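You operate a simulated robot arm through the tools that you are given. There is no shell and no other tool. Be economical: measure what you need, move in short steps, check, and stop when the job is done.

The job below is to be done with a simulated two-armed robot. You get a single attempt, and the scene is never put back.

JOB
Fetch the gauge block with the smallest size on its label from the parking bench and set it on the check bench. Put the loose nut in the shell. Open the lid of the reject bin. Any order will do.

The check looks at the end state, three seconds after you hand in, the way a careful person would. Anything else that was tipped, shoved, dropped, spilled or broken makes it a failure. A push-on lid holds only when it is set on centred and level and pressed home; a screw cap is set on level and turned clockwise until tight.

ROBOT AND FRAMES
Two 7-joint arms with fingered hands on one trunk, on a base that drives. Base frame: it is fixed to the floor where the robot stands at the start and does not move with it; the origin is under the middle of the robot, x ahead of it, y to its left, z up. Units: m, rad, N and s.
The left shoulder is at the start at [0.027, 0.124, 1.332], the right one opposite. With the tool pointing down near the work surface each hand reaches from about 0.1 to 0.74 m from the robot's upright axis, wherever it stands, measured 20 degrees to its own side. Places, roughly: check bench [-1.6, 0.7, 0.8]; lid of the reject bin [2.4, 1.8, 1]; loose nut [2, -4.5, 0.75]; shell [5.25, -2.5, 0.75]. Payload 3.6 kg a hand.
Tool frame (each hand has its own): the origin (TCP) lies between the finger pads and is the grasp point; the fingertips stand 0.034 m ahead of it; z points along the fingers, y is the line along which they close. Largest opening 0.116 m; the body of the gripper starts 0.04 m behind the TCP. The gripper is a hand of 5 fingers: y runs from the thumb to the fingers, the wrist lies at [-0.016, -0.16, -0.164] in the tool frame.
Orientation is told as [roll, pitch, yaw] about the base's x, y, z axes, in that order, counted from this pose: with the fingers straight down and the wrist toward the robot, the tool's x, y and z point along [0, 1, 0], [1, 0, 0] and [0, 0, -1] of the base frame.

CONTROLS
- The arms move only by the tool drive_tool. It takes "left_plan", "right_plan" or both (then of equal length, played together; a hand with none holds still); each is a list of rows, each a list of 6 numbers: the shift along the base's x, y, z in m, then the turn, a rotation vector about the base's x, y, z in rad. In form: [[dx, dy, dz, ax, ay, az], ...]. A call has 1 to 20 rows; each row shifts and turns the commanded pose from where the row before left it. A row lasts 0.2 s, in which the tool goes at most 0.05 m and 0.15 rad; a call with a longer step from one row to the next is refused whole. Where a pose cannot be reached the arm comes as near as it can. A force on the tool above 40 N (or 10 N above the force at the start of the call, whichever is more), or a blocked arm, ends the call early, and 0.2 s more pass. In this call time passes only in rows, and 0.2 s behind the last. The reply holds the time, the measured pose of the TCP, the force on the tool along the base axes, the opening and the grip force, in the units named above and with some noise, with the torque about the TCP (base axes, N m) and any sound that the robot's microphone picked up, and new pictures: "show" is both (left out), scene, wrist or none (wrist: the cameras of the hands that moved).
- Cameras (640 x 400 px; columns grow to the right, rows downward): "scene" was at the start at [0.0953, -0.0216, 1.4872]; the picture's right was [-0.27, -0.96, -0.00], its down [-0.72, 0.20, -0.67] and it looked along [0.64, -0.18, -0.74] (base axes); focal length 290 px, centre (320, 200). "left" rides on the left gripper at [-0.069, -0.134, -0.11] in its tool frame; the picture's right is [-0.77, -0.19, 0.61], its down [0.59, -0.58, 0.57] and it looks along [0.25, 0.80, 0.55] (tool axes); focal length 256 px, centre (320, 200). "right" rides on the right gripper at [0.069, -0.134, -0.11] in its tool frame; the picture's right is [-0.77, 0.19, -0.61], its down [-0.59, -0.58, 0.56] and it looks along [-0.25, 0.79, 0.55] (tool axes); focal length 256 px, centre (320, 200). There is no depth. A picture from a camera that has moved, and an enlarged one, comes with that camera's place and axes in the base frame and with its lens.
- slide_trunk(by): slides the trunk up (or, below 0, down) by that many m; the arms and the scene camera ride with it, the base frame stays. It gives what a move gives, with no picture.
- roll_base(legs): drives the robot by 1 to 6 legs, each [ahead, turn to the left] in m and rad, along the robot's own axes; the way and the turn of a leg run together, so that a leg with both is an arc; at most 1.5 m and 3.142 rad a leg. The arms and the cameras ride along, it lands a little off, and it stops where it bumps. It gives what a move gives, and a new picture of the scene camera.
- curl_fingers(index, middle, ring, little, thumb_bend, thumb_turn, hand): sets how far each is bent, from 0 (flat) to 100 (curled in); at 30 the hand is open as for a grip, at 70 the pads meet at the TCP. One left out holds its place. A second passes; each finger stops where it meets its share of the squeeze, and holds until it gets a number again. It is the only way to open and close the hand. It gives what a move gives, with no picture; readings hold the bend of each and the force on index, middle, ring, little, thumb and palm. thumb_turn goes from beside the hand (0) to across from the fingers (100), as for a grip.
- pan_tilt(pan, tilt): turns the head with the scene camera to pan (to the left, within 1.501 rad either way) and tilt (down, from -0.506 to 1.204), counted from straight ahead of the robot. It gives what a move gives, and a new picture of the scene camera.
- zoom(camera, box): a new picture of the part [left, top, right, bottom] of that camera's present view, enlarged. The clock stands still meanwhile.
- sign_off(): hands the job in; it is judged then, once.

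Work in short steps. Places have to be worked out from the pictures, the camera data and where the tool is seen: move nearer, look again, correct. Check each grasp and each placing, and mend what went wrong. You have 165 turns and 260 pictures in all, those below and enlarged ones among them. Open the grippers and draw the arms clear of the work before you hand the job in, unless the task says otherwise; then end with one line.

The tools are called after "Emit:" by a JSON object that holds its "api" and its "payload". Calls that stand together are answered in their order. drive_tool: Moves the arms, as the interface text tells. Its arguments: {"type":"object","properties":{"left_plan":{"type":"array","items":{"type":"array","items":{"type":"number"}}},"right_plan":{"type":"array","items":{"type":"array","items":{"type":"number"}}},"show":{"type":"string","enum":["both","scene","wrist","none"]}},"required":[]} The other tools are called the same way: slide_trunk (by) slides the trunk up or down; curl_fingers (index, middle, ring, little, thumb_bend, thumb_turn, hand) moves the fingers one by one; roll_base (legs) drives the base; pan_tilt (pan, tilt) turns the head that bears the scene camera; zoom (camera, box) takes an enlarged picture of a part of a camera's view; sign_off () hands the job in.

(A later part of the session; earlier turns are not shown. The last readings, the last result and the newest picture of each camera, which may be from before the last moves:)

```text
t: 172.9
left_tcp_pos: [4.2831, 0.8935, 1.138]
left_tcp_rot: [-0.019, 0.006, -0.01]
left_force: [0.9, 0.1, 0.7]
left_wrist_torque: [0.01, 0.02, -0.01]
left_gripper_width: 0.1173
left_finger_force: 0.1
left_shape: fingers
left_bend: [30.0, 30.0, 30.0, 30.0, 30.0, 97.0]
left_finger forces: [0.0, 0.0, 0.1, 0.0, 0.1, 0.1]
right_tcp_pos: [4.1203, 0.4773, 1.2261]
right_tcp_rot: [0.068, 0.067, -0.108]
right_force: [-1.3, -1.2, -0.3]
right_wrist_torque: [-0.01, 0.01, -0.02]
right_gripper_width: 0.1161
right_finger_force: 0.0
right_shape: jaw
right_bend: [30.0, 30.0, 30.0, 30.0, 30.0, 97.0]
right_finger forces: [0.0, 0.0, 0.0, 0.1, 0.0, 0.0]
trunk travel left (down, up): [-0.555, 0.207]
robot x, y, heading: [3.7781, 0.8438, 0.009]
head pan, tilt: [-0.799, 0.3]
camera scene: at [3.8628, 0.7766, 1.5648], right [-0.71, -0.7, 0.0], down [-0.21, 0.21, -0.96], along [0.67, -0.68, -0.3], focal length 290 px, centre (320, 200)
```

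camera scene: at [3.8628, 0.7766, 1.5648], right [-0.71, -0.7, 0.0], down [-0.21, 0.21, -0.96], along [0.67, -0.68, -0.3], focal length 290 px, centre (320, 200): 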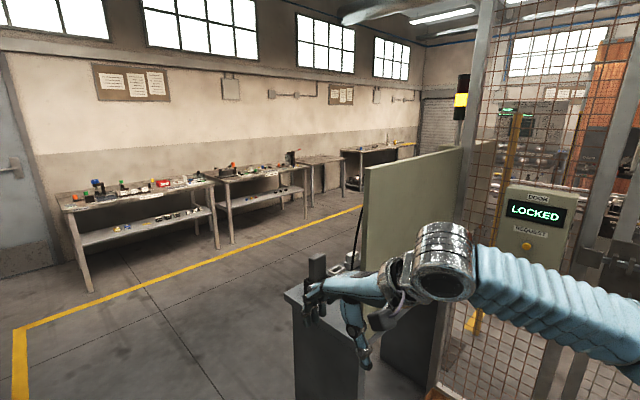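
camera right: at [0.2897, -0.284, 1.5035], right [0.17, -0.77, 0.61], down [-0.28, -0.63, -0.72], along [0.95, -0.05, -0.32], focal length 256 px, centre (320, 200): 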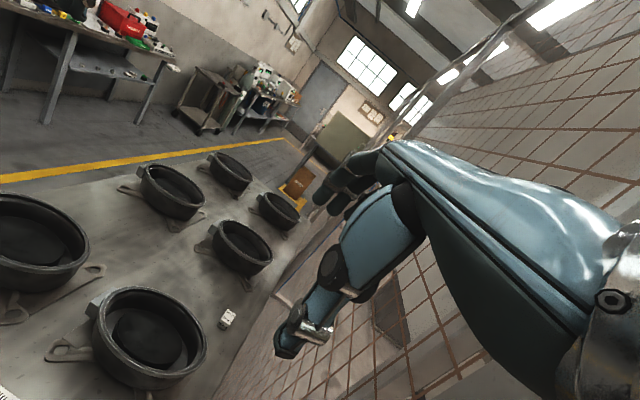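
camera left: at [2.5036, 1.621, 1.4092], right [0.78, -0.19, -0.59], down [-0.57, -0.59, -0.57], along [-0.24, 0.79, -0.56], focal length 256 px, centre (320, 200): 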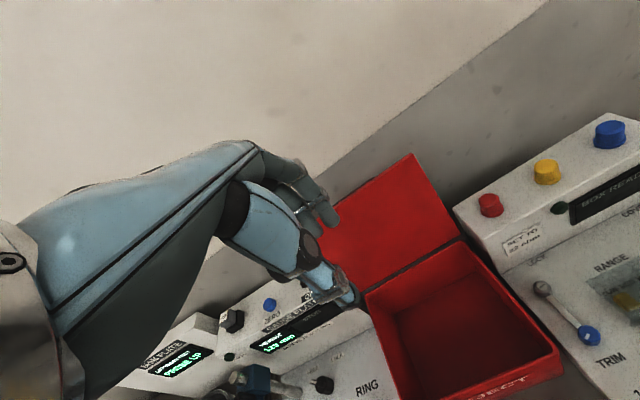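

There's a broad aisle to the east. Drive to x≈5.2 and look south.

Emit:
{"api": "roll_base", "payload": {"legs": [[1.4, 0], [0, -1.2]]}}

Emit:
{"api": "pan_tilt", "payload": {"pan": -0.3, "tilt": 0.3}}

```text
t: 182.9
left_tcp_pos: [5.4089, 0.3936, 1.137]
left_tcp_rot: [-0.019, 0.006, -1.209]
left_force: [-0.7, -0.2, 0.6]
left_wrist_torque: [-0.04, 0.01, 0.0]
left_gripper_width: 0.1173
left_finger_force: 0.0
left_shape: fingers
left_bend: [30.0, 30.0, 30.0, 30.0, 30.0, 97.0]
left_finger forces: [0.1, 0.0, 0.0, 0.0, 0.0, 0.0]
right_tcp_pos: [4.9607, 0.396, 1.2263]
right_tcp_rot: [0.068, 0.069, -1.312]
right_force: [0.5, 0.3, 0.7]
right_wrist_torque: [0.01, -0.02, 0.0]
right_gripper_width: 0.116
right_finger_force: 0.1
right_shape: jaw
right_bend: [30.0, 30.0, 30.0, 30.0, 30.0, 97.0]
right_finger forces: [0.0, 0.0, 0.1, 0.1, 0.0, 0.1]
trunk travel left (down, up): [-0.555, 0.207]
robot x, y, heading: [5.1782, 0.8415, -1.205]
head pan, tilt: [-0.799, 0.3]
camera scene: at [5.1473, 0.7445, 1.5648], right [-0.91, 0.41, 0.0], down [0.12, 0.27, -0.96], along [-0.4, -0.87, -0.3], focal length 290 px, centre (320, 200)
```

scene: 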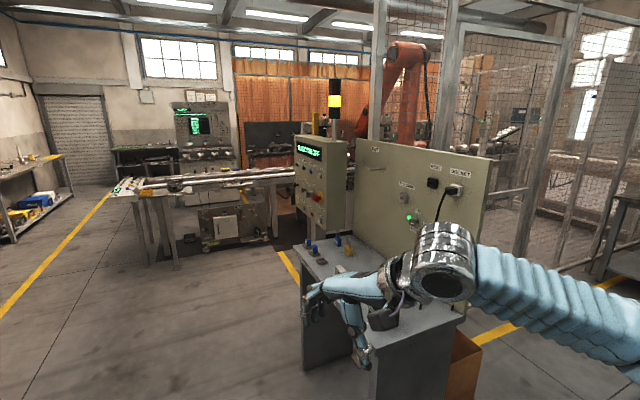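

```text
t: 183.8
left_tcp_pos: [5.4076, 0.3937, 1.1372]
left_tcp_rot: [-0.017, 0.006, -1.213]
left_force: [0.2, -0.2, 0.1]
left_wrist_torque: [0.03, 0.0, 0.0]
left_gripper_width: 0.1176
left_finger_force: 0.0
left_shape: fingers
left_bend: [30.0, 30.0, 30.0, 30.0, 30.0, 97.0]
left_finger forces: [0.0, 0.1, 0.0, 0.0, 0.0, 0.0]
right_tcp_pos: [4.9599, 0.3968, 1.2267]
right_tcp_rot: [0.068, 0.068, -1.31]
right_force: [-0.1, 0.4, -0.1]
right_wrist_torque: [-0.01, -0.03, 0.0]
right_gripper_width: 0.116
right_finger_force: 0.1
right_shape: jaw
right_bend: [30.0, 30.0, 30.0, 30.0, 30.0, 97.0]
right_finger forces: [0.0, 0.0, 0.1, 0.0, 0.0, 0.0]
trunk travel left (down, up): [-0.555, 0.207]
robot x, y, heading: [5.1783, 0.8469, -1.2]
head pan, tilt: [-0.3, 0.3]
camera scene: at [5.1927, 0.7362, 1.5648], right [-1.0, -0.07, 0.0], down [-0.02, 0.3, -0.96], along [0.07, -0.95, -0.3], focal length 290 px, centre (320, 200)
```

scene: 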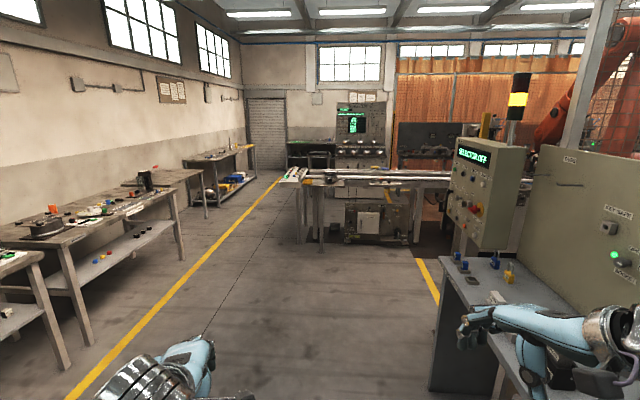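

The conveyor end near (5.25,-2.5) carries things. Zoom in.

Emit:
{"api": "zoom", "payload": {"camera": "scene", "box": [260, 90, 480, 250]}}

Emit:
{"api": "roll_base", "payload": {"legs": [[0, -0.3], [1.4, 0]]}}

```text
2.50 times, centred on (370, 170) of scene
camera zoom: at [5.1927, 0.7362, 1.5648], right [-1.0, -0.07, 0.0], down [-0.02, 0.3, -0.96], along [0.07, -0.95, -0.3], focal length 725 px, centre (195, 275)
```

zoom: 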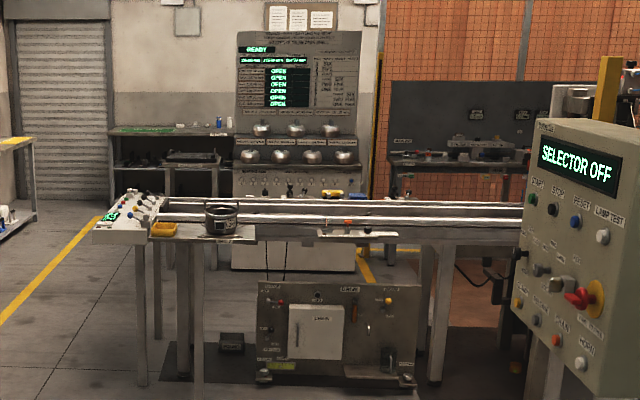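

```text
t: 191.7
left_tcp_pos: [5.3662, -1.0221, 1.1373]
left_tcp_rot: [-0.018, 0.007, -1.514]
left_force: [-0.2, -0.2, -0.2]
left_wrist_torque: [-0.02, 0.0, -0.01]
left_gripper_width: 0.1176
left_finger_force: 0.0
left_shape: fingers
left_bend: [30.0, 30.0, 30.0, 30.0, 30.0, 97.0]
left_finger forces: [0.1, 0.0, 0.0, 0.1, 0.0, 0.1]
right_tcp_pos: [4.9398, -0.8856, 1.2259]
right_tcp_rot: [0.069, 0.071, -1.613]
right_force: [0.6, -0.2, 0.0]
right_wrist_torque: [0.02, 0.02, 0.0]
right_gripper_width: 0.1164
right_finger_force: 0.1
right_shape: jaw
right_bend: [30.0, 30.0, 30.0, 30.0, 30.0, 97.0]
right_finger forces: [0.0, 0.0, 0.0, 0.0, 0.0, 0.0]
trunk travel left (down, up): [-0.555, 0.207]
robot x, y, heading: [5.2856, -0.5277, -1.497]
head pan, tilt: [-0.3, 0.3]
camera scene: at [5.2624, -0.6307, 1.5648], right [-0.97, 0.23, 0.0], down [0.07, 0.29, -0.96], along [-0.22, -0.93, -0.3], focal length 290 px, centre (320, 200)
```

scene: 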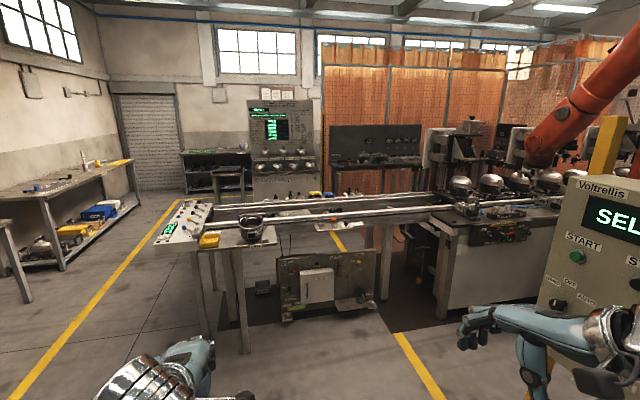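

I see the shell (dark pot) on a side table at the conveyor's end. Zoom toward it and to where the nut should be.

Emit:
{"api": "zoom", "payload": {"camera": "scene", "box": [150, 170, 330, 290]}}

Emit:
{"api": "zoom", "payload": {"camera": "scene", "box": [310, 90, 580, 260]}}

```text
3.33 times, centred on (240, 230) of scene
camera zoom: at [5.2624, -0.6307, 1.5648], right [-0.97, 0.23, 0.0], down [0.07, 0.29, -0.96], along [-0.22, -0.93, -0.3], focal length 967 px, centre (587, 100)
```

zoom: 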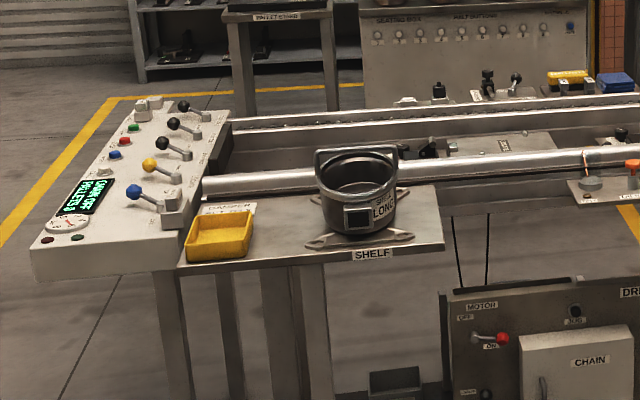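

```text
2.35 times, centred on (445, 175) of scene
camera zoom: at [5.2624, -0.6307, 1.5648], right [-0.97, 0.23, 0.0], down [0.07, 0.29, -0.96], along [-0.22, -0.93, -0.3], focal length 683 px, centre (26, 259)
```

zoom: 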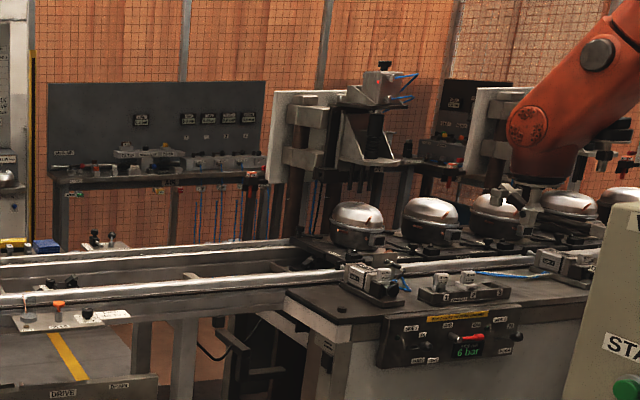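

Shell found. To reach the nut, go around the conveyor's east end via x≈6.4.

Emit:
{"api": "roll_base", "payload": {"legs": [[0, 0.573], [0.95, 0], [0.9, 0], [0, -0.646], [1.4, 0]]}}

Emit:
{"api": "pan_tilt", "payload": {"pan": -1.3, "tilt": 0.3}}

```text
t: 210.8
left_tcp_pos: [6.5794, -3.8546, 1.1374]
left_tcp_rot: [-0.018, 0.006, -1.545]
left_force: [0.4, 0.2, -0.5]
left_wrist_torque: [0.01, 0.0, 0.01]
left_gripper_width: 0.1178
left_finger_force: 0.1
left_shape: fingers
left_bend: [30.0, 30.0, 30.0, 30.0, 30.0, 97.0]
left_finger forces: [0.1, 0.1, 0.0, 0.0, 0.0, 0.0]
right_tcp_pos: [6.155, -3.7061, 1.2276]
right_tcp_rot: [0.067, 0.071, -1.641]
right_force: [0.3, -0.4, 0.2]
right_wrist_torque: [-0.03, 0.0, 0.03]
right_gripper_width: 0.1159
right_finger_force: 0.1
right_shape: jaw
right_bend: [30.0, 30.0, 30.0, 30.0, 30.0, 97.0]
right_finger forces: [0.0, 0.1, 0.0, 0.0, 0.0, 0.1]
trunk travel left (down, up): [-0.555, 0.207]
robot x, y, heading: [6.5102, -3.3504, -1.528]
head pan, tilt: [-0.3, 0.3]
camera scene: at [6.4851, -3.4597, 1.5648], right [-0.97, 0.26, 0.0], down [0.08, 0.29, -0.96], along [-0.24, -0.92, -0.3], focal length 290 px, centre (320, 200)
```

scene: 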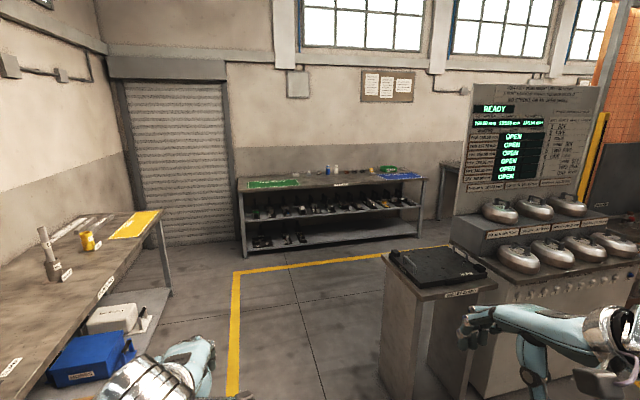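

```text
t: 212.1
left_tcp_pos: [6.5787, -3.853, 1.1374]
left_tcp_rot: [-0.019, 0.006, -1.543]
left_force: [0.5, -0.2, 0.2]
left_wrist_torque: [0.01, 0.04, 0.0]
left_gripper_width: 0.1174
left_finger_force: 0.0
left_shape: fingers
left_bend: [30.0, 30.0, 30.0, 30.0, 30.0, 97.0]
left_finger forces: [0.0, 0.0, 0.0, 0.1, 0.1, 0.1]
right_tcp_pos: [6.1551, -3.707, 1.2255]
right_tcp_rot: [0.068, 0.07, -1.644]
right_force: [0.0, 0.8, 0.3]
right_wrist_torque: [0.01, 0.01, -0.02]
right_gripper_width: 0.1159
right_finger_force: 0.0
right_shape: jaw
right_bend: [30.0, 30.0, 30.0, 30.0, 30.0, 97.0]
right_finger forces: [0.0, 0.0, 0.1, 0.1, 0.0, 0.0]
trunk travel left (down, up): [-0.555, 0.207]
robot x, y, heading: [6.504, -3.3538, -1.532]
head pan, tilt: [-1.3, 0.3]
camera scene: at [6.4201, -3.398, 1.5648], right [-0.31, 0.95, 0.0], down [0.28, 0.09, -0.96], along [-0.91, -0.29, -0.3], focal length 290 px, centre (320, 200)
```

scene: 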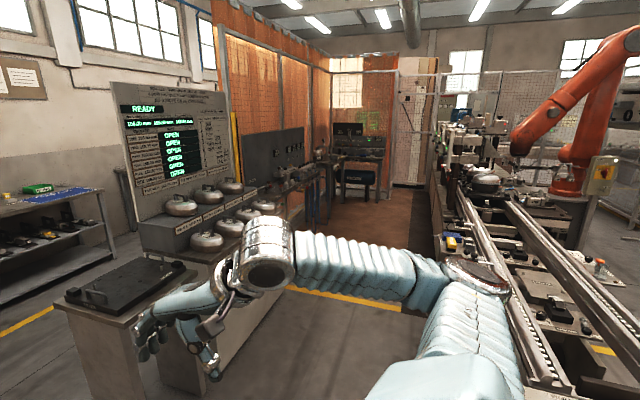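

A corridor runs west between the conveyor and the test machine/benches. Zoom down the corridor.

Emit:
{"api": "zoom", "payload": {"camera": "scene", "box": [220, 90, 500, 270]}}

```text
2.22 times, centred on (360, 180) of scene
camera zoom: at [6.4201, -3.398, 1.5648], right [-0.31, 0.95, 0.0], down [0.28, 0.09, -0.96], along [-0.91, -0.29, -0.3], focal length 645 px, centre (231, 244)
```

zoom: 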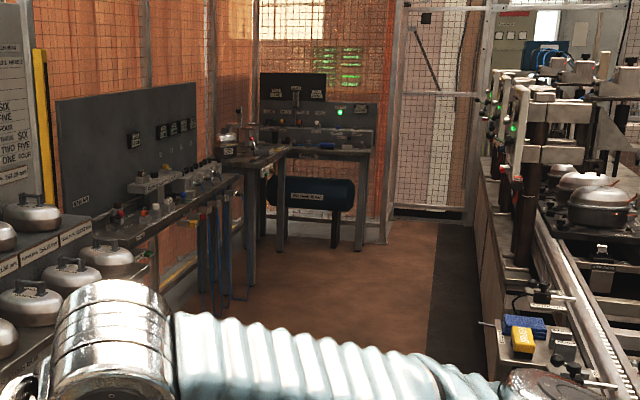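

The corridor is narrow-ish; the right elbow sticks out. I lower the right hand close to the body so the elbow comes in.

Emit:
{"api": "drive_tool", "payload": {"right_plan": [[0.01, 0, -0.045, 0, 0, 0], [0.01, 0, -0.045, 0, 0, 0], [0.01, 0.0, -0.045, 0, 0, 0], [0.01, 0.0, -0.045, 0, 0, 0], [0.01, 0, -0.045, 0, 0, 0], [0.01, 0, -0.045, 0, 0, 0], [0.01, 0, -0.045, 0, 0, 0], [0.01, 0, -0.045, 0, 0, 0]], "show": "scene"}}

```text
t: 213.9
left_tcp_pos: [6.5793, -3.8537, 1.1383]
left_tcp_rot: [-0.02, 0.008, -1.543]
left_force: [0.7, 0.4, -0.9]
left_wrist_torque: [0.01, -0.01, -0.02]
left_gripper_width: 0.1177
left_finger_force: 0.0
left_shape: fingers
left_bend: [30.0, 30.0, 30.0, 30.0, 30.0, 97.0]
left_finger forces: [0.0, 0.1, 0.1, 0.0, 0.1, 0.0]
right_tcp_pos: [6.236, -3.7055, 0.8663]
right_tcp_rot: [0.066, 0.066, -1.639]
right_force: [-0.4, 0.5, -1.0]
right_wrist_torque: [0.02, 0.0, -0.02]
right_gripper_width: 0.116
right_finger_force: 0.0
right_shape: jaw
right_bend: [30.0, 30.0, 30.0, 30.0, 30.0, 97.0]
right_finger forces: [0.0, 0.0, 0.1, 0.1, 0.0, 0.0]
trunk travel left (down, up): [-0.555, 0.207]
robot x, y, heading: [6.5068, -3.3542, -1.532]
head pan, tilt: [-1.3, 0.3]
camera scene: at [6.4207, -3.3981, 1.5649], right [-0.31, 0.95, 0.0], down [0.28, 0.09, -0.96], along [-0.91, -0.29, -0.3], focal length 290 px, centre (320, 200)
```

scene: 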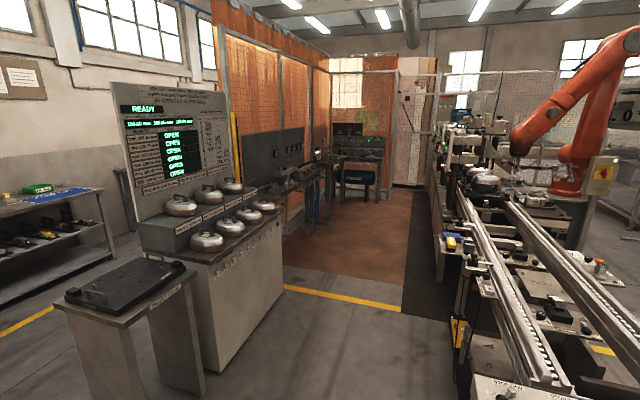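

The right arm is now tucked. Corridor clear between y≈-4.4 and -3.3; drive in along y≈-3.85 heading west.

Emit:
{"api": "roll_base", "payload": {"legs": [[0, -1.17], [1.2, 0], [0, -0.44], [1.0, 0]]}}

Emit:
{"api": "pan_tilt", "payload": {"pan": 0.2, "tilt": 0.45}}

```text
t: 229.1
left_tcp_pos: [3.9063, -3.8864, 1.1387]
left_tcp_rot: [-0.019, 0.006, 3.115]
left_force: [-0.8, -0.1, 0.2]
left_wrist_torque: [0.0, 0.01, 0.01]
left_gripper_width: 0.1176
left_finger_force: 0.1
left_shape: fingers
left_bend: [30.0, 30.0, 30.0, 30.0, 30.0, 97.0]
left_finger forces: [0.1, 0.0, 0.1, 0.1, 0.0, 0.1]
right_tcp_pos: [4.0726, -3.5535, 0.8662]
right_tcp_rot: [0.07, 0.07, 3.016]
right_force: [-0.2, 0.1, -0.2]
right_wrist_torque: [-0.01, 0.03, 0.01]
right_gripper_width: 0.116
right_finger_force: 0.0
right_shape: jaw
right_bend: [30.0, 30.0, 30.0, 30.0, 30.0, 97.0]
right_finger forces: [0.0, 0.1, 0.0, 0.1, 0.0, 0.0]
trunk travel left (down, up): [-0.555, 0.207]
robot x, y, heading: [4.4075, -3.8455, 3.13]
head pan, tilt: [-1.3, 0.3]
camera scene: at [4.3692, -3.7538, 1.5648], right [0.97, 0.25, 0.0], down [0.08, -0.29, -0.96], along [-0.24, 0.92, -0.3], focal length 290 px, centre (320, 200)
```

scene: 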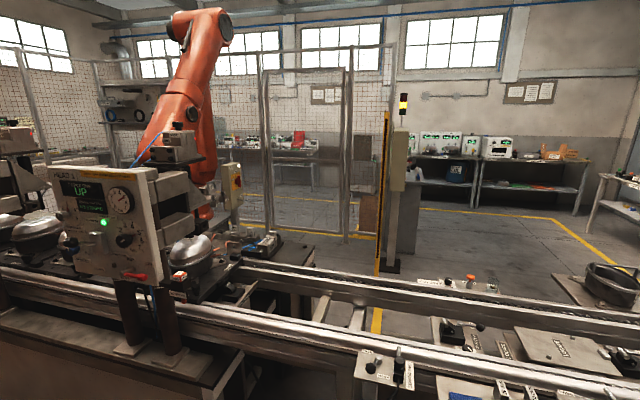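

```text
t: 230.7
left_tcp_pos: [3.9061, -3.888, 1.1377]
left_tcp_rot: [-0.019, 0.006, 3.116]
left_force: [-0.2, -0.5, 0.7]
left_wrist_torque: [0.02, 0.04, 0.02]
left_gripper_width: 0.1173
left_finger_force: 0.0
left_shape: fingers
left_bend: [30.0, 30.0, 30.0, 30.0, 30.0, 97.0]
left_finger forces: [0.1, 0.0, 0.0, 0.0, 0.0, 0.0]
right_tcp_pos: [4.0734, -3.5526, 0.8667]
right_tcp_rot: [0.067, 0.07, 3.018]
right_force: [0.3, 0.6, -1.0]
right_wrist_torque: [0.01, -0.03, -0.01]
right_gripper_width: 0.116
right_finger_force: 0.1
right_shape: jaw
right_bend: [30.0, 30.0, 30.0, 30.0, 30.0, 97.0]
right_finger forces: [0.1, 0.1, 0.0, 0.0, 0.1, 0.0]
trunk travel left (down, up): [-0.555, 0.207]
robot x, y, heading: [4.4091, -3.8439, 3.132]
head pan, tilt: [0.201, 0.45]
camera scene: at [4.303, -3.8612, 1.5509], right [-0.19, 0.98, 0.0], down [0.43, 0.08, -0.9], along [-0.88, -0.17, -0.44], focal length 290 px, centre (320, 200)
```

scene: 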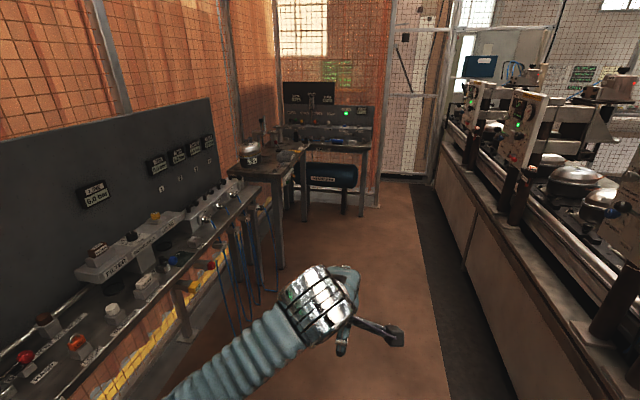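

The nut should be near pixel (298,163), on the small table. Zoom.

Emit:
{"api": "zoom", "payload": {"camera": "scene", "box": [220, 90, 380, 210]}}

Emit:
{"api": "roll_base", "payload": {"legs": [[1.3, 0]]}}

Emit:
{"api": "pan_tilt", "payload": {"pan": 0.45, "tilt": 0.6}}

```text
3.33 times, centred on (300, 150) of scene
camera zoom: at [4.303, -3.8612, 1.5509], right [-0.19, 0.98, 0.0], down [0.43, 0.08, -0.9], along [-0.88, -0.17, -0.44], focal length 967 px, centre (387, 367)
```

zoom: 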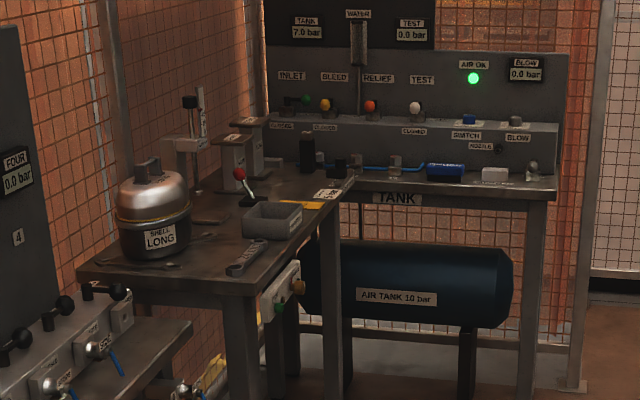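

```text
t: 237.3
left_tcp_pos: [2.5789, -3.8448, 1.1378]
left_tcp_rot: [-0.019, 0.007, 3.094]
left_force: [0.1, -0.3, -0.1]
left_wrist_torque: [-0.01, 0.0, -0.02]
left_gripper_width: 0.1176
left_finger_force: 0.1
left_shape: fingers
left_bend: [30.0, 30.0, 30.0, 30.0, 30.0, 97.0]
left_finger forces: [0.0, 0.0, 0.0, 0.0, 0.1, 0.0]
right_tcp_pos: [2.7525, -3.5146, 0.8664]
right_tcp_rot: [0.069, 0.07, 2.995]
right_force: [0.1, -0.1, -0.2]
right_wrist_torque: [0.01, 0.01, 0.02]
right_gripper_width: 0.1159
right_finger_force: 0.1
right_shape: jaw
right_bend: [30.0, 30.0, 30.0, 30.0, 30.0, 97.0]
right_finger forces: [0.0, 0.0, 0.0, 0.0, 0.1, 0.1]
trunk travel left (down, up): [-0.555, 0.207]
robot x, y, heading: [3.083, -3.8114, 3.107]
head pan, tilt: [0.201, 0.45]
camera scene: at [2.9762, -3.8276, 1.5509], right [-0.17, 0.99, 0.0], down [0.43, 0.07, -0.9], along [-0.89, -0.15, -0.44], focal length 290 px, centre (320, 200)
```

scene: 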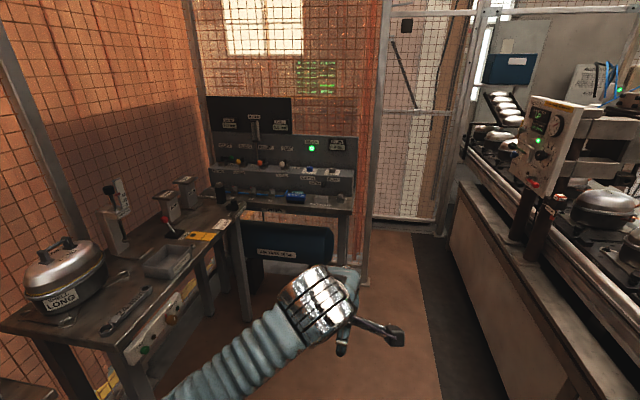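

```text
t: 238.1
left_tcp_pos: [2.5796, -3.8453, 1.1369]
left_tcp_rot: [-0.019, 0.007, 3.095]
left_force: [-1.0, -0.2, -0.5]
left_wrist_torque: [0.0, -0.03, 0.01]
left_gripper_width: 0.1175
left_finger_force: 0.1
left_shape: fingers
left_bend: [30.0, 30.0, 30.0, 30.0, 30.0, 97.0]
left_finger forces: [0.1, 0.0, 0.1, 0.0, 0.0, 0.0]
right_tcp_pos: [2.7533, -3.5152, 0.8668]
right_tcp_rot: [0.068, 0.07, 2.995]
right_force: [-0.3, -0.1, -0.7]
right_wrist_torque: [0.0, 0.02, 0.03]
right_gripper_width: 0.1159
right_finger_force: 0.0
right_shape: jaw
right_bend: [30.0, 30.0, 30.0, 30.0, 30.0, 97.0]
right_finger forces: [0.1, 0.0, 0.1, 0.1, 0.0, 0.0]
trunk travel left (down, up): [-0.555, 0.207]
robot x, y, heading: [3.0851, -3.8149, 3.106]
head pan, tilt: [0.45, 0.6]
camera scene: at [2.9862, -3.848, 1.5374], right [-0.4, 0.92, 0.0], down [0.52, 0.23, -0.83], along [-0.76, -0.33, -0.56], focal length 290 px, centre (320, 200)
```

scene: 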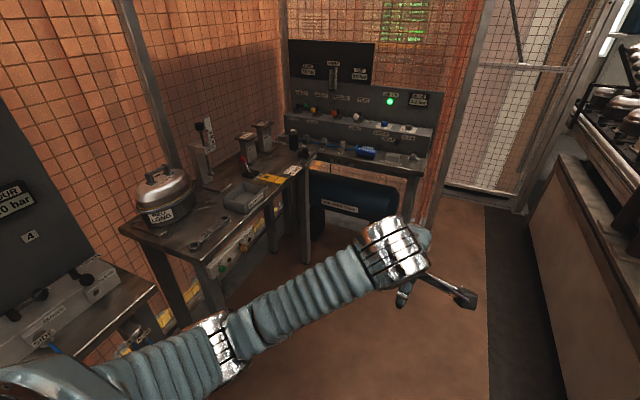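

Zoom around the table for the nut.

Emit:
{"api": "zoom", "payload": {"camera": "scene", "box": [180, 130, 340, 260]}}

```text
3.08 times, centred on (260, 195) of scene
camera zoom: at [2.9862, -3.848, 1.5374], right [-0.4, 0.92, 0.0], down [0.52, 0.23, -0.83], along [-0.76, -0.33, -0.56], focal length 893 px, centre (505, 215)
```

zoom: 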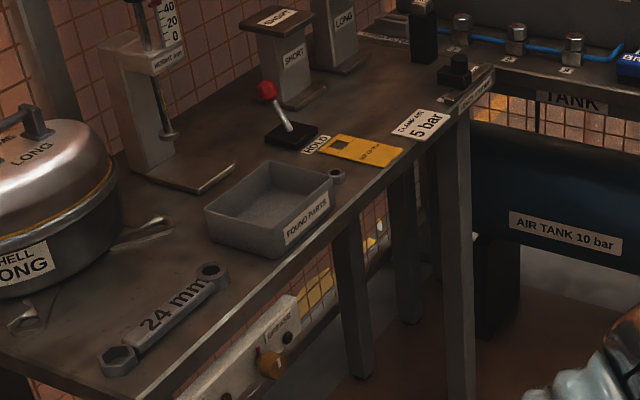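

I see a small loose nut just west of the FOUND PARTS tray, ≈(1.925,-4.62,0.75). Move to about (2.12,-4.03) facing it.

Emit:
{"api": "roll_base", "payload": {"legs": [[0, 0.277], [0.97, 0], [0, 0.7]]}}

Emit:
{"api": "pan_tilt", "payload": {"pan": 0.2, "tilt": 0.85}}

```text
t: 245.9
left_tcp_pos: [1.8839, -4.4824, 1.1386]
left_tcp_rot: [-0.017, 0.008, -2.211]
left_force: [0.5, 0.2, -0.6]
left_wrist_torque: [-0.02, -0.03, -0.01]
left_gripper_width: 0.1175
left_finger_force: 0.1
left_shape: fingers
left_bend: [30.0, 30.0, 30.0, 30.0, 30.0, 97.0]
left_finger forces: [0.1, 0.0, 0.0, 0.0, 0.1, 0.1]
right_tcp_pos: [1.7051, -4.1535, 0.8669]
right_tcp_rot: [0.067, 0.069, -2.311]
right_force: [-0.6, 0.7, -0.6]
right_wrist_torque: [-0.03, 0.01, -0.01]
right_gripper_width: 0.1159
right_finger_force: 0.0
right_shape: jaw
right_bend: [30.0, 30.0, 30.0, 30.0, 30.0, 97.0]
right_finger forces: [0.0, 0.0, 0.0, 0.0, 0.0, 0.0]
trunk travel left (down, up): [-0.555, 0.207]
robot x, y, heading: [2.1384, -4.0478, -2.198]
head pan, tilt: [0.45, 0.6]
camera scene: at [2.113, -4.1463, 1.5373], right [-0.98, 0.18, 0.0], down [0.1, 0.56, -0.82], along [-0.15, -0.81, -0.57], focal length 290 px, centre (320, 200)
```

scene: 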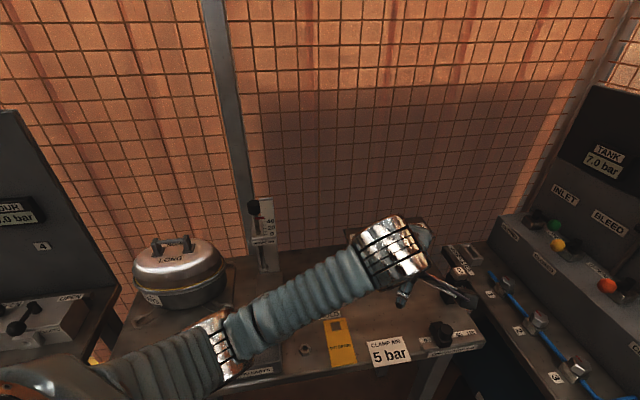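

```text
t: 246.7
left_tcp_pos: [1.8835, -4.482, 1.1369]
left_tcp_rot: [-0.02, 0.008, -2.212]
left_force: [0.1, -0.4, 0.6]
left_wrist_torque: [0.02, 0.0, 0.0]
left_gripper_width: 0.1176
left_finger_force: 0.1
left_shape: fingers
left_bend: [30.0, 30.0, 30.0, 30.0, 30.0, 97.0]
left_finger forces: [0.0, 0.1, 0.0, 0.0, 0.0, 0.0]
right_tcp_pos: [1.7047, -4.1535, 0.8668]
right_tcp_rot: [0.069, 0.07, -2.31]
right_force: [0.2, -0.6, 0.9]
right_wrist_torque: [0.0, -0.01, -0.01]
right_gripper_width: 0.1156
right_finger_force: 0.0
right_shape: jaw
right_bend: [30.0, 30.0, 30.0, 30.0, 30.0, 97.0]
right_finger forces: [0.1, 0.0, 0.0, 0.0, 0.1, 0.0]
trunk travel left (down, up): [-0.555, 0.207]
robot x, y, heading: [2.1378, -4.0517, -2.197]
head pan, tilt: [0.201, 0.85]
camera scene: at [2.0961, -4.1303, 1.5165], right [-0.91, 0.41, 0.0], down [0.31, 0.68, -0.66], along [-0.27, -0.6, -0.75], focal length 290 px, centre (320, 200)
```

scene: 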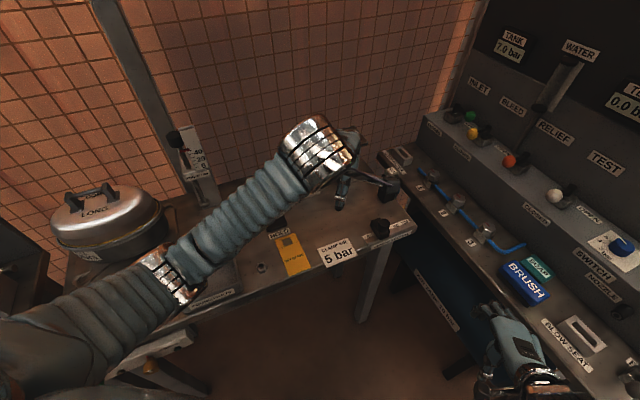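

Triangulating: bench top is ≈0.87, nut ≈(2.085,-4.504). The right hand is very near the tank bench edge, so I pull it toward me; and swing the left hand over the nut (yaw -1.57).

Emit:
{"api": "drive_tool", "payload": {"right_plan": [[0.03, 0.0, 0, 0, 0, 0], [0.03, 0.01, 0, 0, 0, 0], [0.02, 0.01, 0.02, 0, 0, 0], [0, 0.0, 0.03, 0, 0, 0], [0, 0.0, 0.03, 0, 0, 0], [0, 0, 0.03, 0, 0, 0]], "left_plan": [[0.0336, -0.0035, 0, 0, 0, 0.107], [0.0336, -0.0035, 0, 0, 0, 0.107], [0.0336, -0.0035, 0, 0, 0, 0.107], [0.0336, -0.0035, 0, 0, 0, 0.107], [0.0336, -0.0035, 0, 0, 0, 0.107], [0.0336, -0.0035, 0, 0, 0, 0.107]], "show": "both"}}

```text
t: 248.1
left_tcp_pos: [2.0846, -4.5028, 1.1383]
left_tcp_rot: [-0.021, 0.007, -1.566]
left_force: [-0.9, 0.3, 0.5]
left_wrist_torque: [-0.02, -0.05, -0.01]
left_gripper_width: 0.1175
left_finger_force: 0.1
left_shape: fingers
left_bend: [30.0, 30.0, 30.0, 30.0, 30.0, 97.0]
left_finger forces: [0.0, 0.1, 0.0, 0.0, 0.0, 0.1]
right_tcp_pos: [1.7857, -4.1329, 0.9779]
right_tcp_rot: [0.067, 0.071, -2.31]
right_force: [-0.5, -0.5, 0.5]
right_wrist_torque: [-0.02, 0.0, 0.04]
right_gripper_width: 0.116
right_finger_force: 0.1
right_shape: jaw
right_bend: [30.0, 30.0, 30.0, 30.0, 30.0, 97.0]
right_finger forces: [0.0, 0.0, 0.1, 0.0, 0.0, 0.0]
trunk travel left (down, up): [-0.555, 0.207]
robot x, y, heading: [2.1374, -4.0438, -2.196]
head pan, tilt: [0.201, 0.85]
camera scene: at [2.0963, -4.13, 1.5165], right [-0.91, 0.41, 0.0], down [0.31, 0.68, -0.66], along [-0.27, -0.6, -0.75], focal length 290 px, centre (320, 200)
camera right: at [1.9158, -4.081, 1.0999], right [-0.75, 0.38, 0.54], down [0.01, 0.83, -0.56], along [-0.66, -0.42, -0.62], focal length 256 px, centre (320, 200)
camera left: at [2.017, -4.3698, 1.2503], right [-0.78, 0.19, -0.6], down [0.58, 0.58, -0.57], along [0.24, -0.79, -0.56], focal length 256 px, centre (320, 200)
```

scene: 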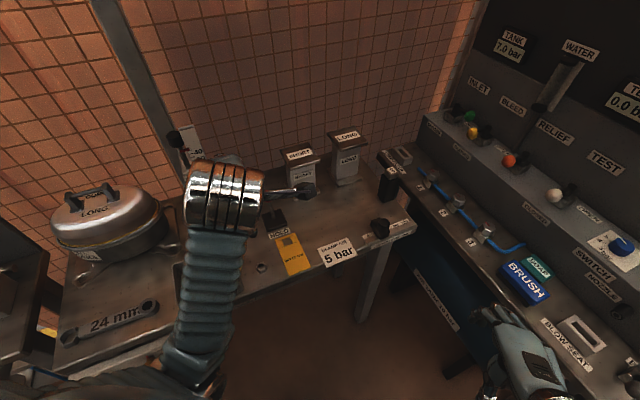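
right: 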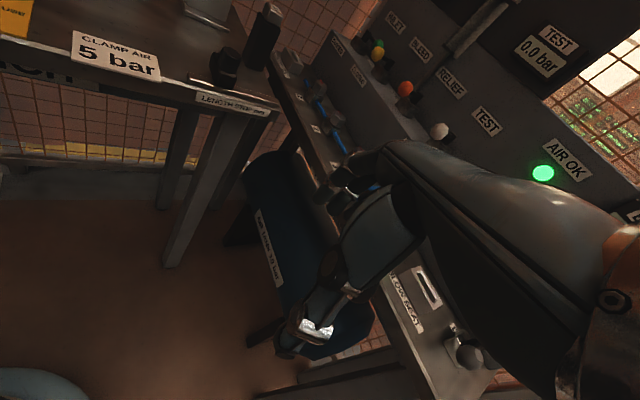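
left: 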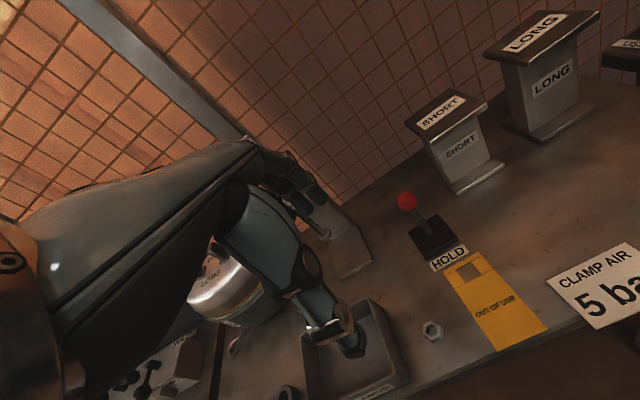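

Nut clearly seen at (2.083,-4.508). I straighten ring and little fingers (tray side) and pre-close the pinch.

Emit:
{"api": "curl_fingers", "payload": {"hand": "left", "index": 46, "middle": 46, "ring": 5, "little": 5, "thumb_bend": 46}}

Emit:
{"api": "drive_tool", "payload": {"left_plan": [[0, -0.001, -0.04, 0, 0, 0], [0, -0.001, -0.04, 0, 0, 0], [0, -0.001, -0.04, 0.01, 0, 0], [0, 0, -0.03, 0.01, 0, 0]], "show": "wrist"}}

```text
t: 249.1
left_tcp_pos: [2.0836, -4.5028, 1.1365]
left_tcp_rot: [-0.021, 0.008, -1.57]
left_force: [0.7, 0.0, -0.3]
left_wrist_torque: [0.01, 0.0, 0.04]
left_gripper_width: 0.0714
left_finger_force: 0.1
left_shape: fingers
left_bend: [46.0, 46.0, 5.0, 5.0, 46.0, 97.0]
left_finger forces: [0.0, 0.0, 0.1, 0.1, 0.1, 0.0]
right_tcp_pos: [1.7849, -4.1337, 0.978]
right_tcp_rot: [0.068, 0.071, -2.31]
right_force: [-0.8, 0.2, 0.3]
right_wrist_torque: [0.0, -0.01, 0.01]
right_gripper_width: 0.116
right_finger_force: 0.0
right_shape: jaw
right_bend: [30.0, 30.0, 30.0, 30.0, 30.0, 97.0]
right_finger forces: [0.1, 0.0, 0.0, 0.0, 0.0, 0.0]
trunk travel left (down, up): [-0.555, 0.207]
robot x, y, heading: [2.138, -4.0454, -2.201]
head pan, tilt: [0.201, 0.85]
```

```text
t: 250.1
left_tcp_pos: [2.0882, -4.5109, 0.9903]
left_tcp_rot: [-0.011, 0.017, -1.566]
left_force: [0.0, -0.5, 0.4]
left_wrist_torque: [0.01, -0.02, -0.01]
left_gripper_width: 0.0715
left_finger_force: 0.0
left_shape: fingers
left_bend: [46.0, 46.0, 5.0, 5.0, 46.0, 97.0]
left_finger forces: [0.0, 0.0, 0.0, 0.0, 0.0, 0.1]
right_tcp_pos: [1.7856, -4.1339, 0.9771]
right_tcp_rot: [0.069, 0.072, -2.312]
right_force: [0.2, 0.3, -0.6]
right_wrist_torque: [-0.01, 0.03, 0.02]
right_gripper_width: 0.116
right_finger_force: 0.0
right_shape: jaw
right_bend: [30.0, 30.0, 30.0, 30.0, 30.0, 97.0]
right_finger forces: [0.1, 0.0, 0.0, 0.1, 0.0, 0.0]
trunk travel left (down, up): [-0.555, 0.207]
robot x, y, heading: [2.1382, -4.0464, -2.198]
head pan, tilt: [0.201, 0.85]
camera left: at [2.0198, -4.3794, 1.1033], right [-0.78, 0.19, -0.6], down [0.58, 0.59, -0.56], along [0.24, -0.79, -0.57], focal length 256 px, centre (320, 200)
```

left: 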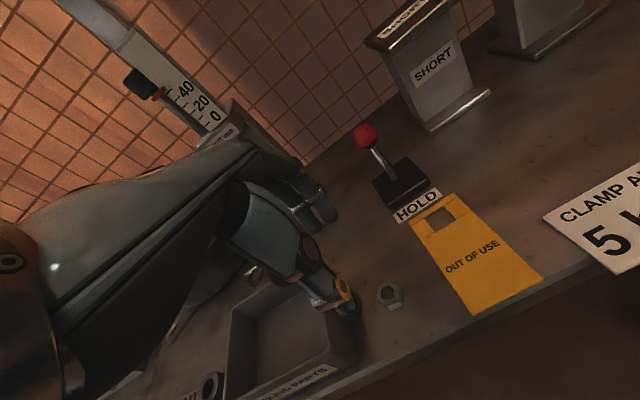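

Nut refined to (2.080,-4.510), bench ≈0.857; the tray's edge is at x≈2.13. Shift 9 mm west and descend.

Emit:
{"api": "drive_tool", "payload": {"left_plan": [[-0.005, 0.0, -0.03, 0, 0, 0], [-0.004, 0.0, -0.03, 0, 0, 0], [0, 0, -0.015, 0, 0, 0]], "show": "wrist"}}

Emit:
{"api": "zoom", "payload": {"camera": "left", "box": [240, 200, 440, 360]}}

```text
t: 251.1
left_tcp_pos: [2.1064, -4.5301, 0.9154]
left_tcp_rot: [0.078, -0.033, -1.597]
left_force: [0.0, -0.1, 0.0]
left_wrist_torque: [0.03, 0.0, -0.02]
left_gripper_width: 0.0712
left_finger_force: 0.0
left_shape: fingers
left_bend: [46.0, 46.0, 5.0, 5.0, 46.0, 97.0]
left_finger forces: [0.0, 0.1, 0.1, 0.0, 0.1, 0.0]
right_tcp_pos: [1.7857, -4.1341, 0.9773]
right_tcp_rot: [0.068, 0.071, -2.31]
right_force: [-0.1, -0.4, -0.2]
right_wrist_torque: [-0.04, -0.04, 0.02]
right_gripper_width: 0.116
right_finger_force: 0.1
right_shape: jaw
right_bend: [30.0, 30.0, 30.0, 30.0, 30.0, 97.0]
right_finger forces: [0.0, 0.0, 0.0, 0.0, 0.0, 0.0]
trunk travel left (down, up): [-0.555, 0.207]
robot x, y, heading: [2.1357, -4.0477, -2.197]
head pan, tilt: [0.201, 0.85]
stopped in row 3 (left hand): the arm was blocked; the commanded pose is now the measured one
camera left: at [2.0344, -4.39, 1.0164], right [-0.71, 0.18, -0.67], down [0.65, 0.54, -0.54], along [0.27, -0.82, -0.51], focal length 256 px, centre (320, 200)
```

left: 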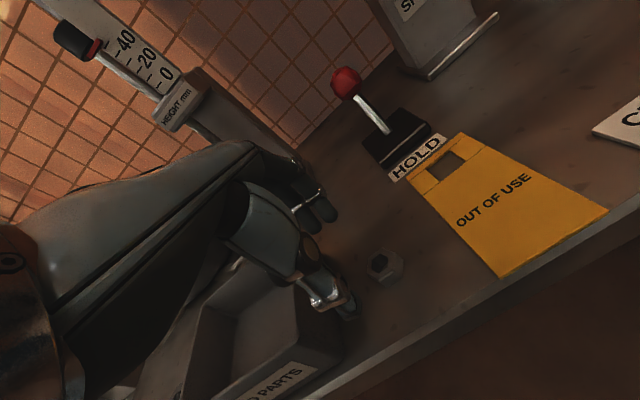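

```text
2.50 times, centred on (340, 280) of left
camera zoom: at [2.0344, -4.39, 1.0164], right [-0.71, 0.18, -0.67], down [0.65, 0.54, -0.54], along [0.27, -0.82, -0.51], focal length 640 px, centre (270, 0)
```

zoom: 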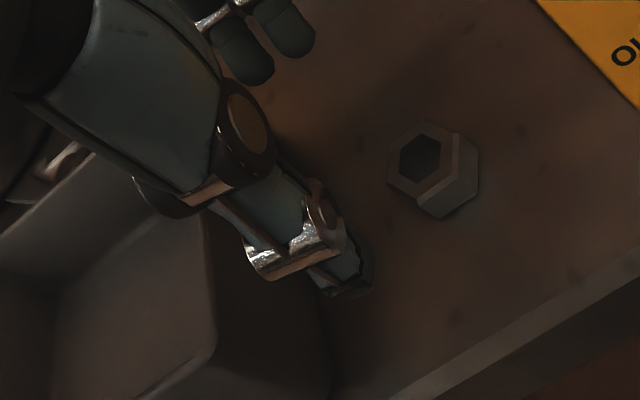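

The arm was blocked (elbow probably against something). Raise back up and look.

Emit:
{"api": "drive_tool", "payload": {"left_plan": [[-0.006, 0.006, 0.03, -0.03, 0.01, 0.01], [-0.01, 0.007, 0.03, -0.03, 0.02, 0.01], [-0.01, 0.007, 0.03, -0.03, 0.01, 0.01]], "show": "scene"}}

Emit:
{"api": "pan_tilt", "payload": {"pan": 0.9, "tilt": 0.95}}

```text
t: 251.8
left_tcp_pos: [2.1223, -4.5465, 0.9999]
left_tcp_rot: [0.191, -0.206, -1.644]
left_force: [0.6, -0.1, -0.2]
left_wrist_torque: [0.02, 0.02, -0.02]
left_gripper_width: 0.0715
left_finger_force: 0.0
left_shape: fingers
left_bend: [46.0, 46.0, 5.0, 5.0, 46.0, 97.0]
left_finger forces: [0.0, 0.0, 0.0, 0.0, 0.0, 0.1]
right_tcp_pos: [1.786, -4.1334, 0.9782]
right_tcp_rot: [0.068, 0.07, -2.312]
right_force: [0.2, 0.9, 0.9]
right_wrist_torque: [-0.02, -0.01, 0.01]
right_gripper_width: 0.1159
right_finger_force: 0.0
right_shape: jaw
right_bend: [30.0, 30.0, 30.0, 30.0, 30.0, 97.0]
right_finger forces: [0.1, 0.0, 0.0, 0.0, 0.1, 0.0]
trunk travel left (down, up): [-0.555, 0.207]
robot x, y, heading: [2.1407, -4.0463, -2.195]
head pan, tilt: [0.201, 0.85]
stopped in row 3 (left hand): the arm was blocked; the commanded pose is now the measured one
camera scene: at [2.0962, -4.1302, 1.5165], right [-0.91, 0.41, 0.0], down [0.31, 0.68, -0.66], along [-0.27, -0.6, -0.75], focal length 290 px, centre (320, 200)
```

scene: 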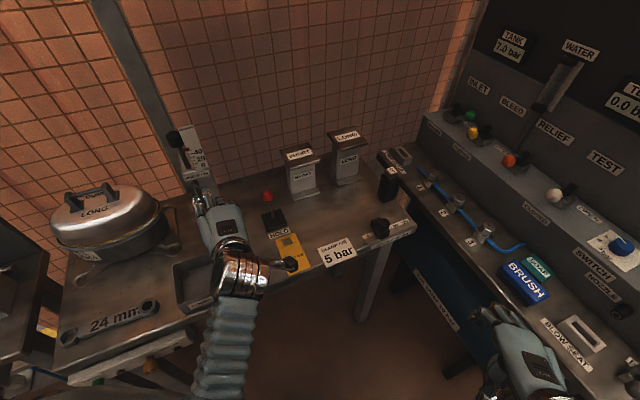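

```text
t: 252.9
left_tcp_pos: [2.1228, -4.5455, 0.9991]
left_tcp_rot: [0.191, -0.206, -1.643]
left_force: [-0.4, 0.6, 0.0]
left_wrist_torque: [0.0, 0.01, -0.01]
left_gripper_width: 0.0714
left_finger_force: 0.1
left_shape: fingers
left_bend: [46.0, 46.0, 5.0, 5.0, 46.0, 97.0]
left_finger forces: [0.0, 0.0, 0.0, 0.1, 0.0, 0.1]
right_tcp_pos: [1.7847, -4.1333, 0.9771]
right_tcp_rot: [0.068, 0.069, -2.312]
right_force: [-0.5, -0.2, 0.2]
right_wrist_torque: [-0.02, 0.02, 0.01]
right_gripper_width: 0.1161
right_finger_force: 0.0
right_shape: jaw
right_bend: [30.0, 30.0, 30.0, 30.0, 30.0, 97.0]
right_finger forces: [0.0, 0.1, 0.1, 0.0, 0.1, 0.0]
trunk travel left (down, up): [-0.555, 0.207]
robot x, y, heading: [2.1359, -4.0481, -2.198]
head pan, tilt: [0.901, 0.949]
camera scene: at [2.1482, -4.129, 1.509], right [-0.96, -0.27, 0.0], down [-0.22, 0.78, -0.58], along [0.16, -0.56, -0.81], focal length 290 px, centre (320, 200)
```

scene: 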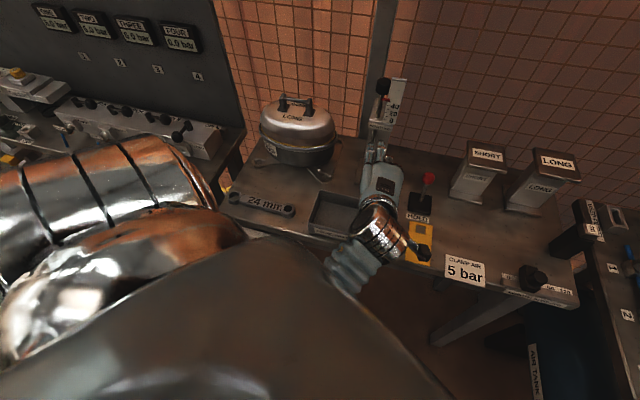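

The forearm is folded against my own torso: I'm too close. Back the base 0.15 m and lift the hand.

Emit:
{"api": "roll_base", "payload": {"legs": [[-0.15, 0]]}}

Emit:
{"api": "drive_tool", "payload": {"left_plan": [[0, -0.01, 0.04, -0.04, 0.05, 0.02], [0, -0.01, 0.04, -0.05, 0.05, 0.02], [0, -0.01, 0.04, -0.05, 0.05, 0.02], [0, -0.01, 0.02, -0.05, 0.05, 0.01]], "show": "scene"}}

```text
t: 254.3
left_tcp_pos: [2.2109, -4.4226, 1.0002]
left_tcp_rot: [0.192, -0.208, -1.643]
left_force: [-0.2, 0.6, 0.4]
left_wrist_torque: [-0.03, 0.03, 0.0]
left_gripper_width: 0.0713
left_finger_force: 0.1
left_shape: fingers
left_bend: [46.0, 46.0, 5.0, 5.0, 46.0, 97.0]
left_finger forces: [0.1, 0.1, 0.0, 0.0, 0.1, 0.0]
right_tcp_pos: [1.8743, -4.0119, 0.9771]
right_tcp_rot: [0.07, 0.067, -2.309]
right_force: [0.4, 0.0, 0.2]
right_wrist_torque: [0.0, -0.01, -0.02]
right_gripper_width: 0.116
right_finger_force: 0.2
right_shape: jaw
right_bend: [30.0, 30.0, 30.0, 30.0, 30.0, 97.0]
right_finger forces: [0.0, 0.0, 0.0, 0.0, 0.1, 0.0]
trunk travel left (down, up): [-0.555, 0.207]
robot x, y, heading: [2.2233, -3.9235, -2.198]
head pan, tilt: [0.901, 0.949]
camera scene: at [2.2371, -4.0065, 1.509], right [-0.96, -0.27, 0.0], down [-0.22, 0.78, -0.58], along [0.16, -0.56, -0.81], focal length 290 px, centre (320, 200)
```

scene: 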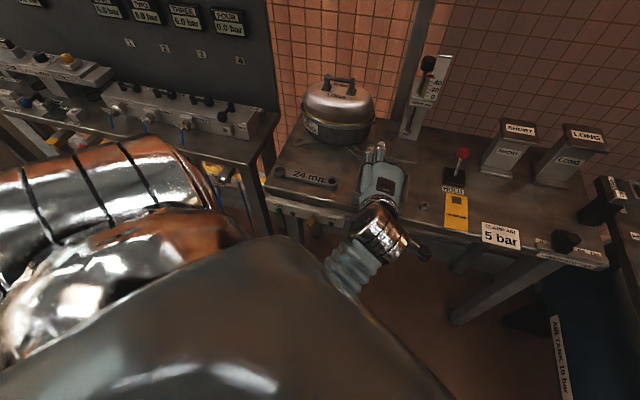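

```text
t: 255.1
left_tcp_pos: [2.2411, -4.4738, 1.1318]
left_tcp_rot: [0.19, -0.433, -1.606]
left_force: [0.0, -0.2, 0.1]
left_wrist_torque: [0.02, -0.01, 0.01]
left_gripper_width: 0.0714
left_finger_force: 0.0
left_shape: fingers
left_bend: [46.0, 46.0, 5.0, 5.0, 46.0, 97.0]
left_finger forces: [0.1, 0.1, 0.0, 0.1, 0.0, 0.0]
right_tcp_pos: [1.8741, -4.0109, 0.9773]
right_tcp_rot: [0.068, 0.07, -2.308]
right_force: [-0.8, -0.7, 0.6]
right_wrist_torque: [0.02, -0.01, 0.01]
right_gripper_width: 0.1159
right_finger_force: 0.0
right_shape: jaw
right_bend: [30.0, 30.0, 30.0, 30.0, 30.0, 97.0]
right_finger forces: [0.1, 0.0, 0.0, 0.0, 0.0, 0.1]
trunk travel left (down, up): [-0.555, 0.207]
robot x, y, heading: [2.2261, -3.9262, -2.199]
head pan, tilt: [0.901, 0.949]
stopped in row 4 (left hand): the arm was blocked; the commanded pose is now the measured one
camera scene: at [2.2365, -4.0075, 1.5089], right [-0.96, -0.27, 0.0], down [-0.22, 0.78, -0.58], along [0.16, -0.56, -0.81], focal length 290 px, centre (320, 200)
```

scene: 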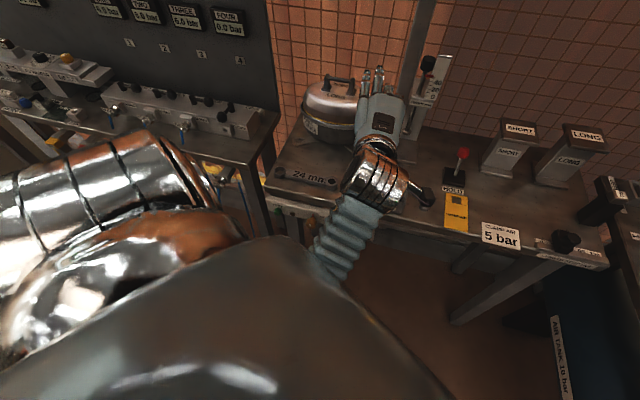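

I corrected the tilt with the wrong sign. Now rotate the proper way (+x, +y) while staying high.

Emit:
{"api": "drive_tool", "payload": {"left_plan": [[0, -0.01, 0.0, 0.1, 0.045, 0], [-0.01, -0.01, 0.0, 0.1, 0.045, 0], [-0.01, -0.01, 0.0, 0.1, 0.045, 0], [-0.01, 0, 0.0, 0.1, 0.045, 0.02]], "show": "scene"}}

```text
t: 256.1
left_tcp_pos: [2.2099, -4.5034, 1.1322]
left_tcp_rot: [0.001, -0.03, -1.541]
left_force: [0.8, 0.4, 0.1]
left_wrist_torque: [0.04, 0.01, 0.01]
left_gripper_width: 0.0712
left_finger_force: 0.1
left_shape: fingers
left_bend: [46.0, 46.0, 5.0, 5.0, 46.0, 97.0]
left_finger forces: [0.1, 0.0, 0.1, 0.1, 0.0, 0.1]
right_tcp_pos: [1.8741, -4.012, 0.9776]
right_tcp_rot: [0.068, 0.066, -2.309]
right_force: [1.1, 0.0, 0.0]
right_wrist_torque: [0.02, 0.02, 0.02]
right_gripper_width: 0.1162
right_finger_force: 0.1
right_shape: jaw
right_bend: [30.0, 30.0, 30.0, 30.0, 30.0, 97.0]
right_finger forces: [0.0, 0.0, 0.0, 0.1, 0.0, 0.1]
trunk travel left (down, up): [-0.555, 0.207]
robot x, y, heading: [2.2225, -3.9244, -2.196]
head pan, tilt: [0.901, 0.949]
camera scene: at [2.2363, -4.0077, 1.5089], right [-0.96, -0.27, 0.0], down [-0.22, 0.78, -0.58], along [0.16, -0.56, -0.81], focal length 290 px, centre (320, 200)
```

scene: 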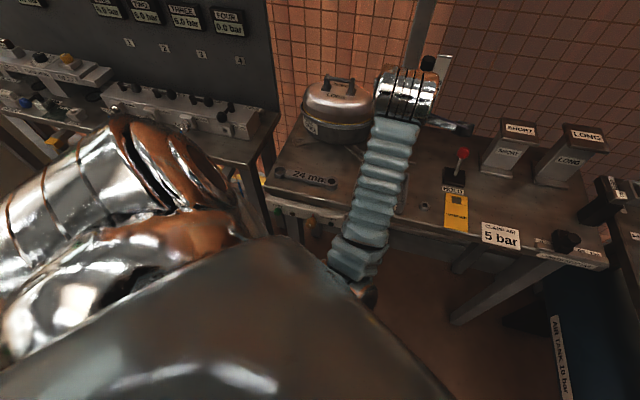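

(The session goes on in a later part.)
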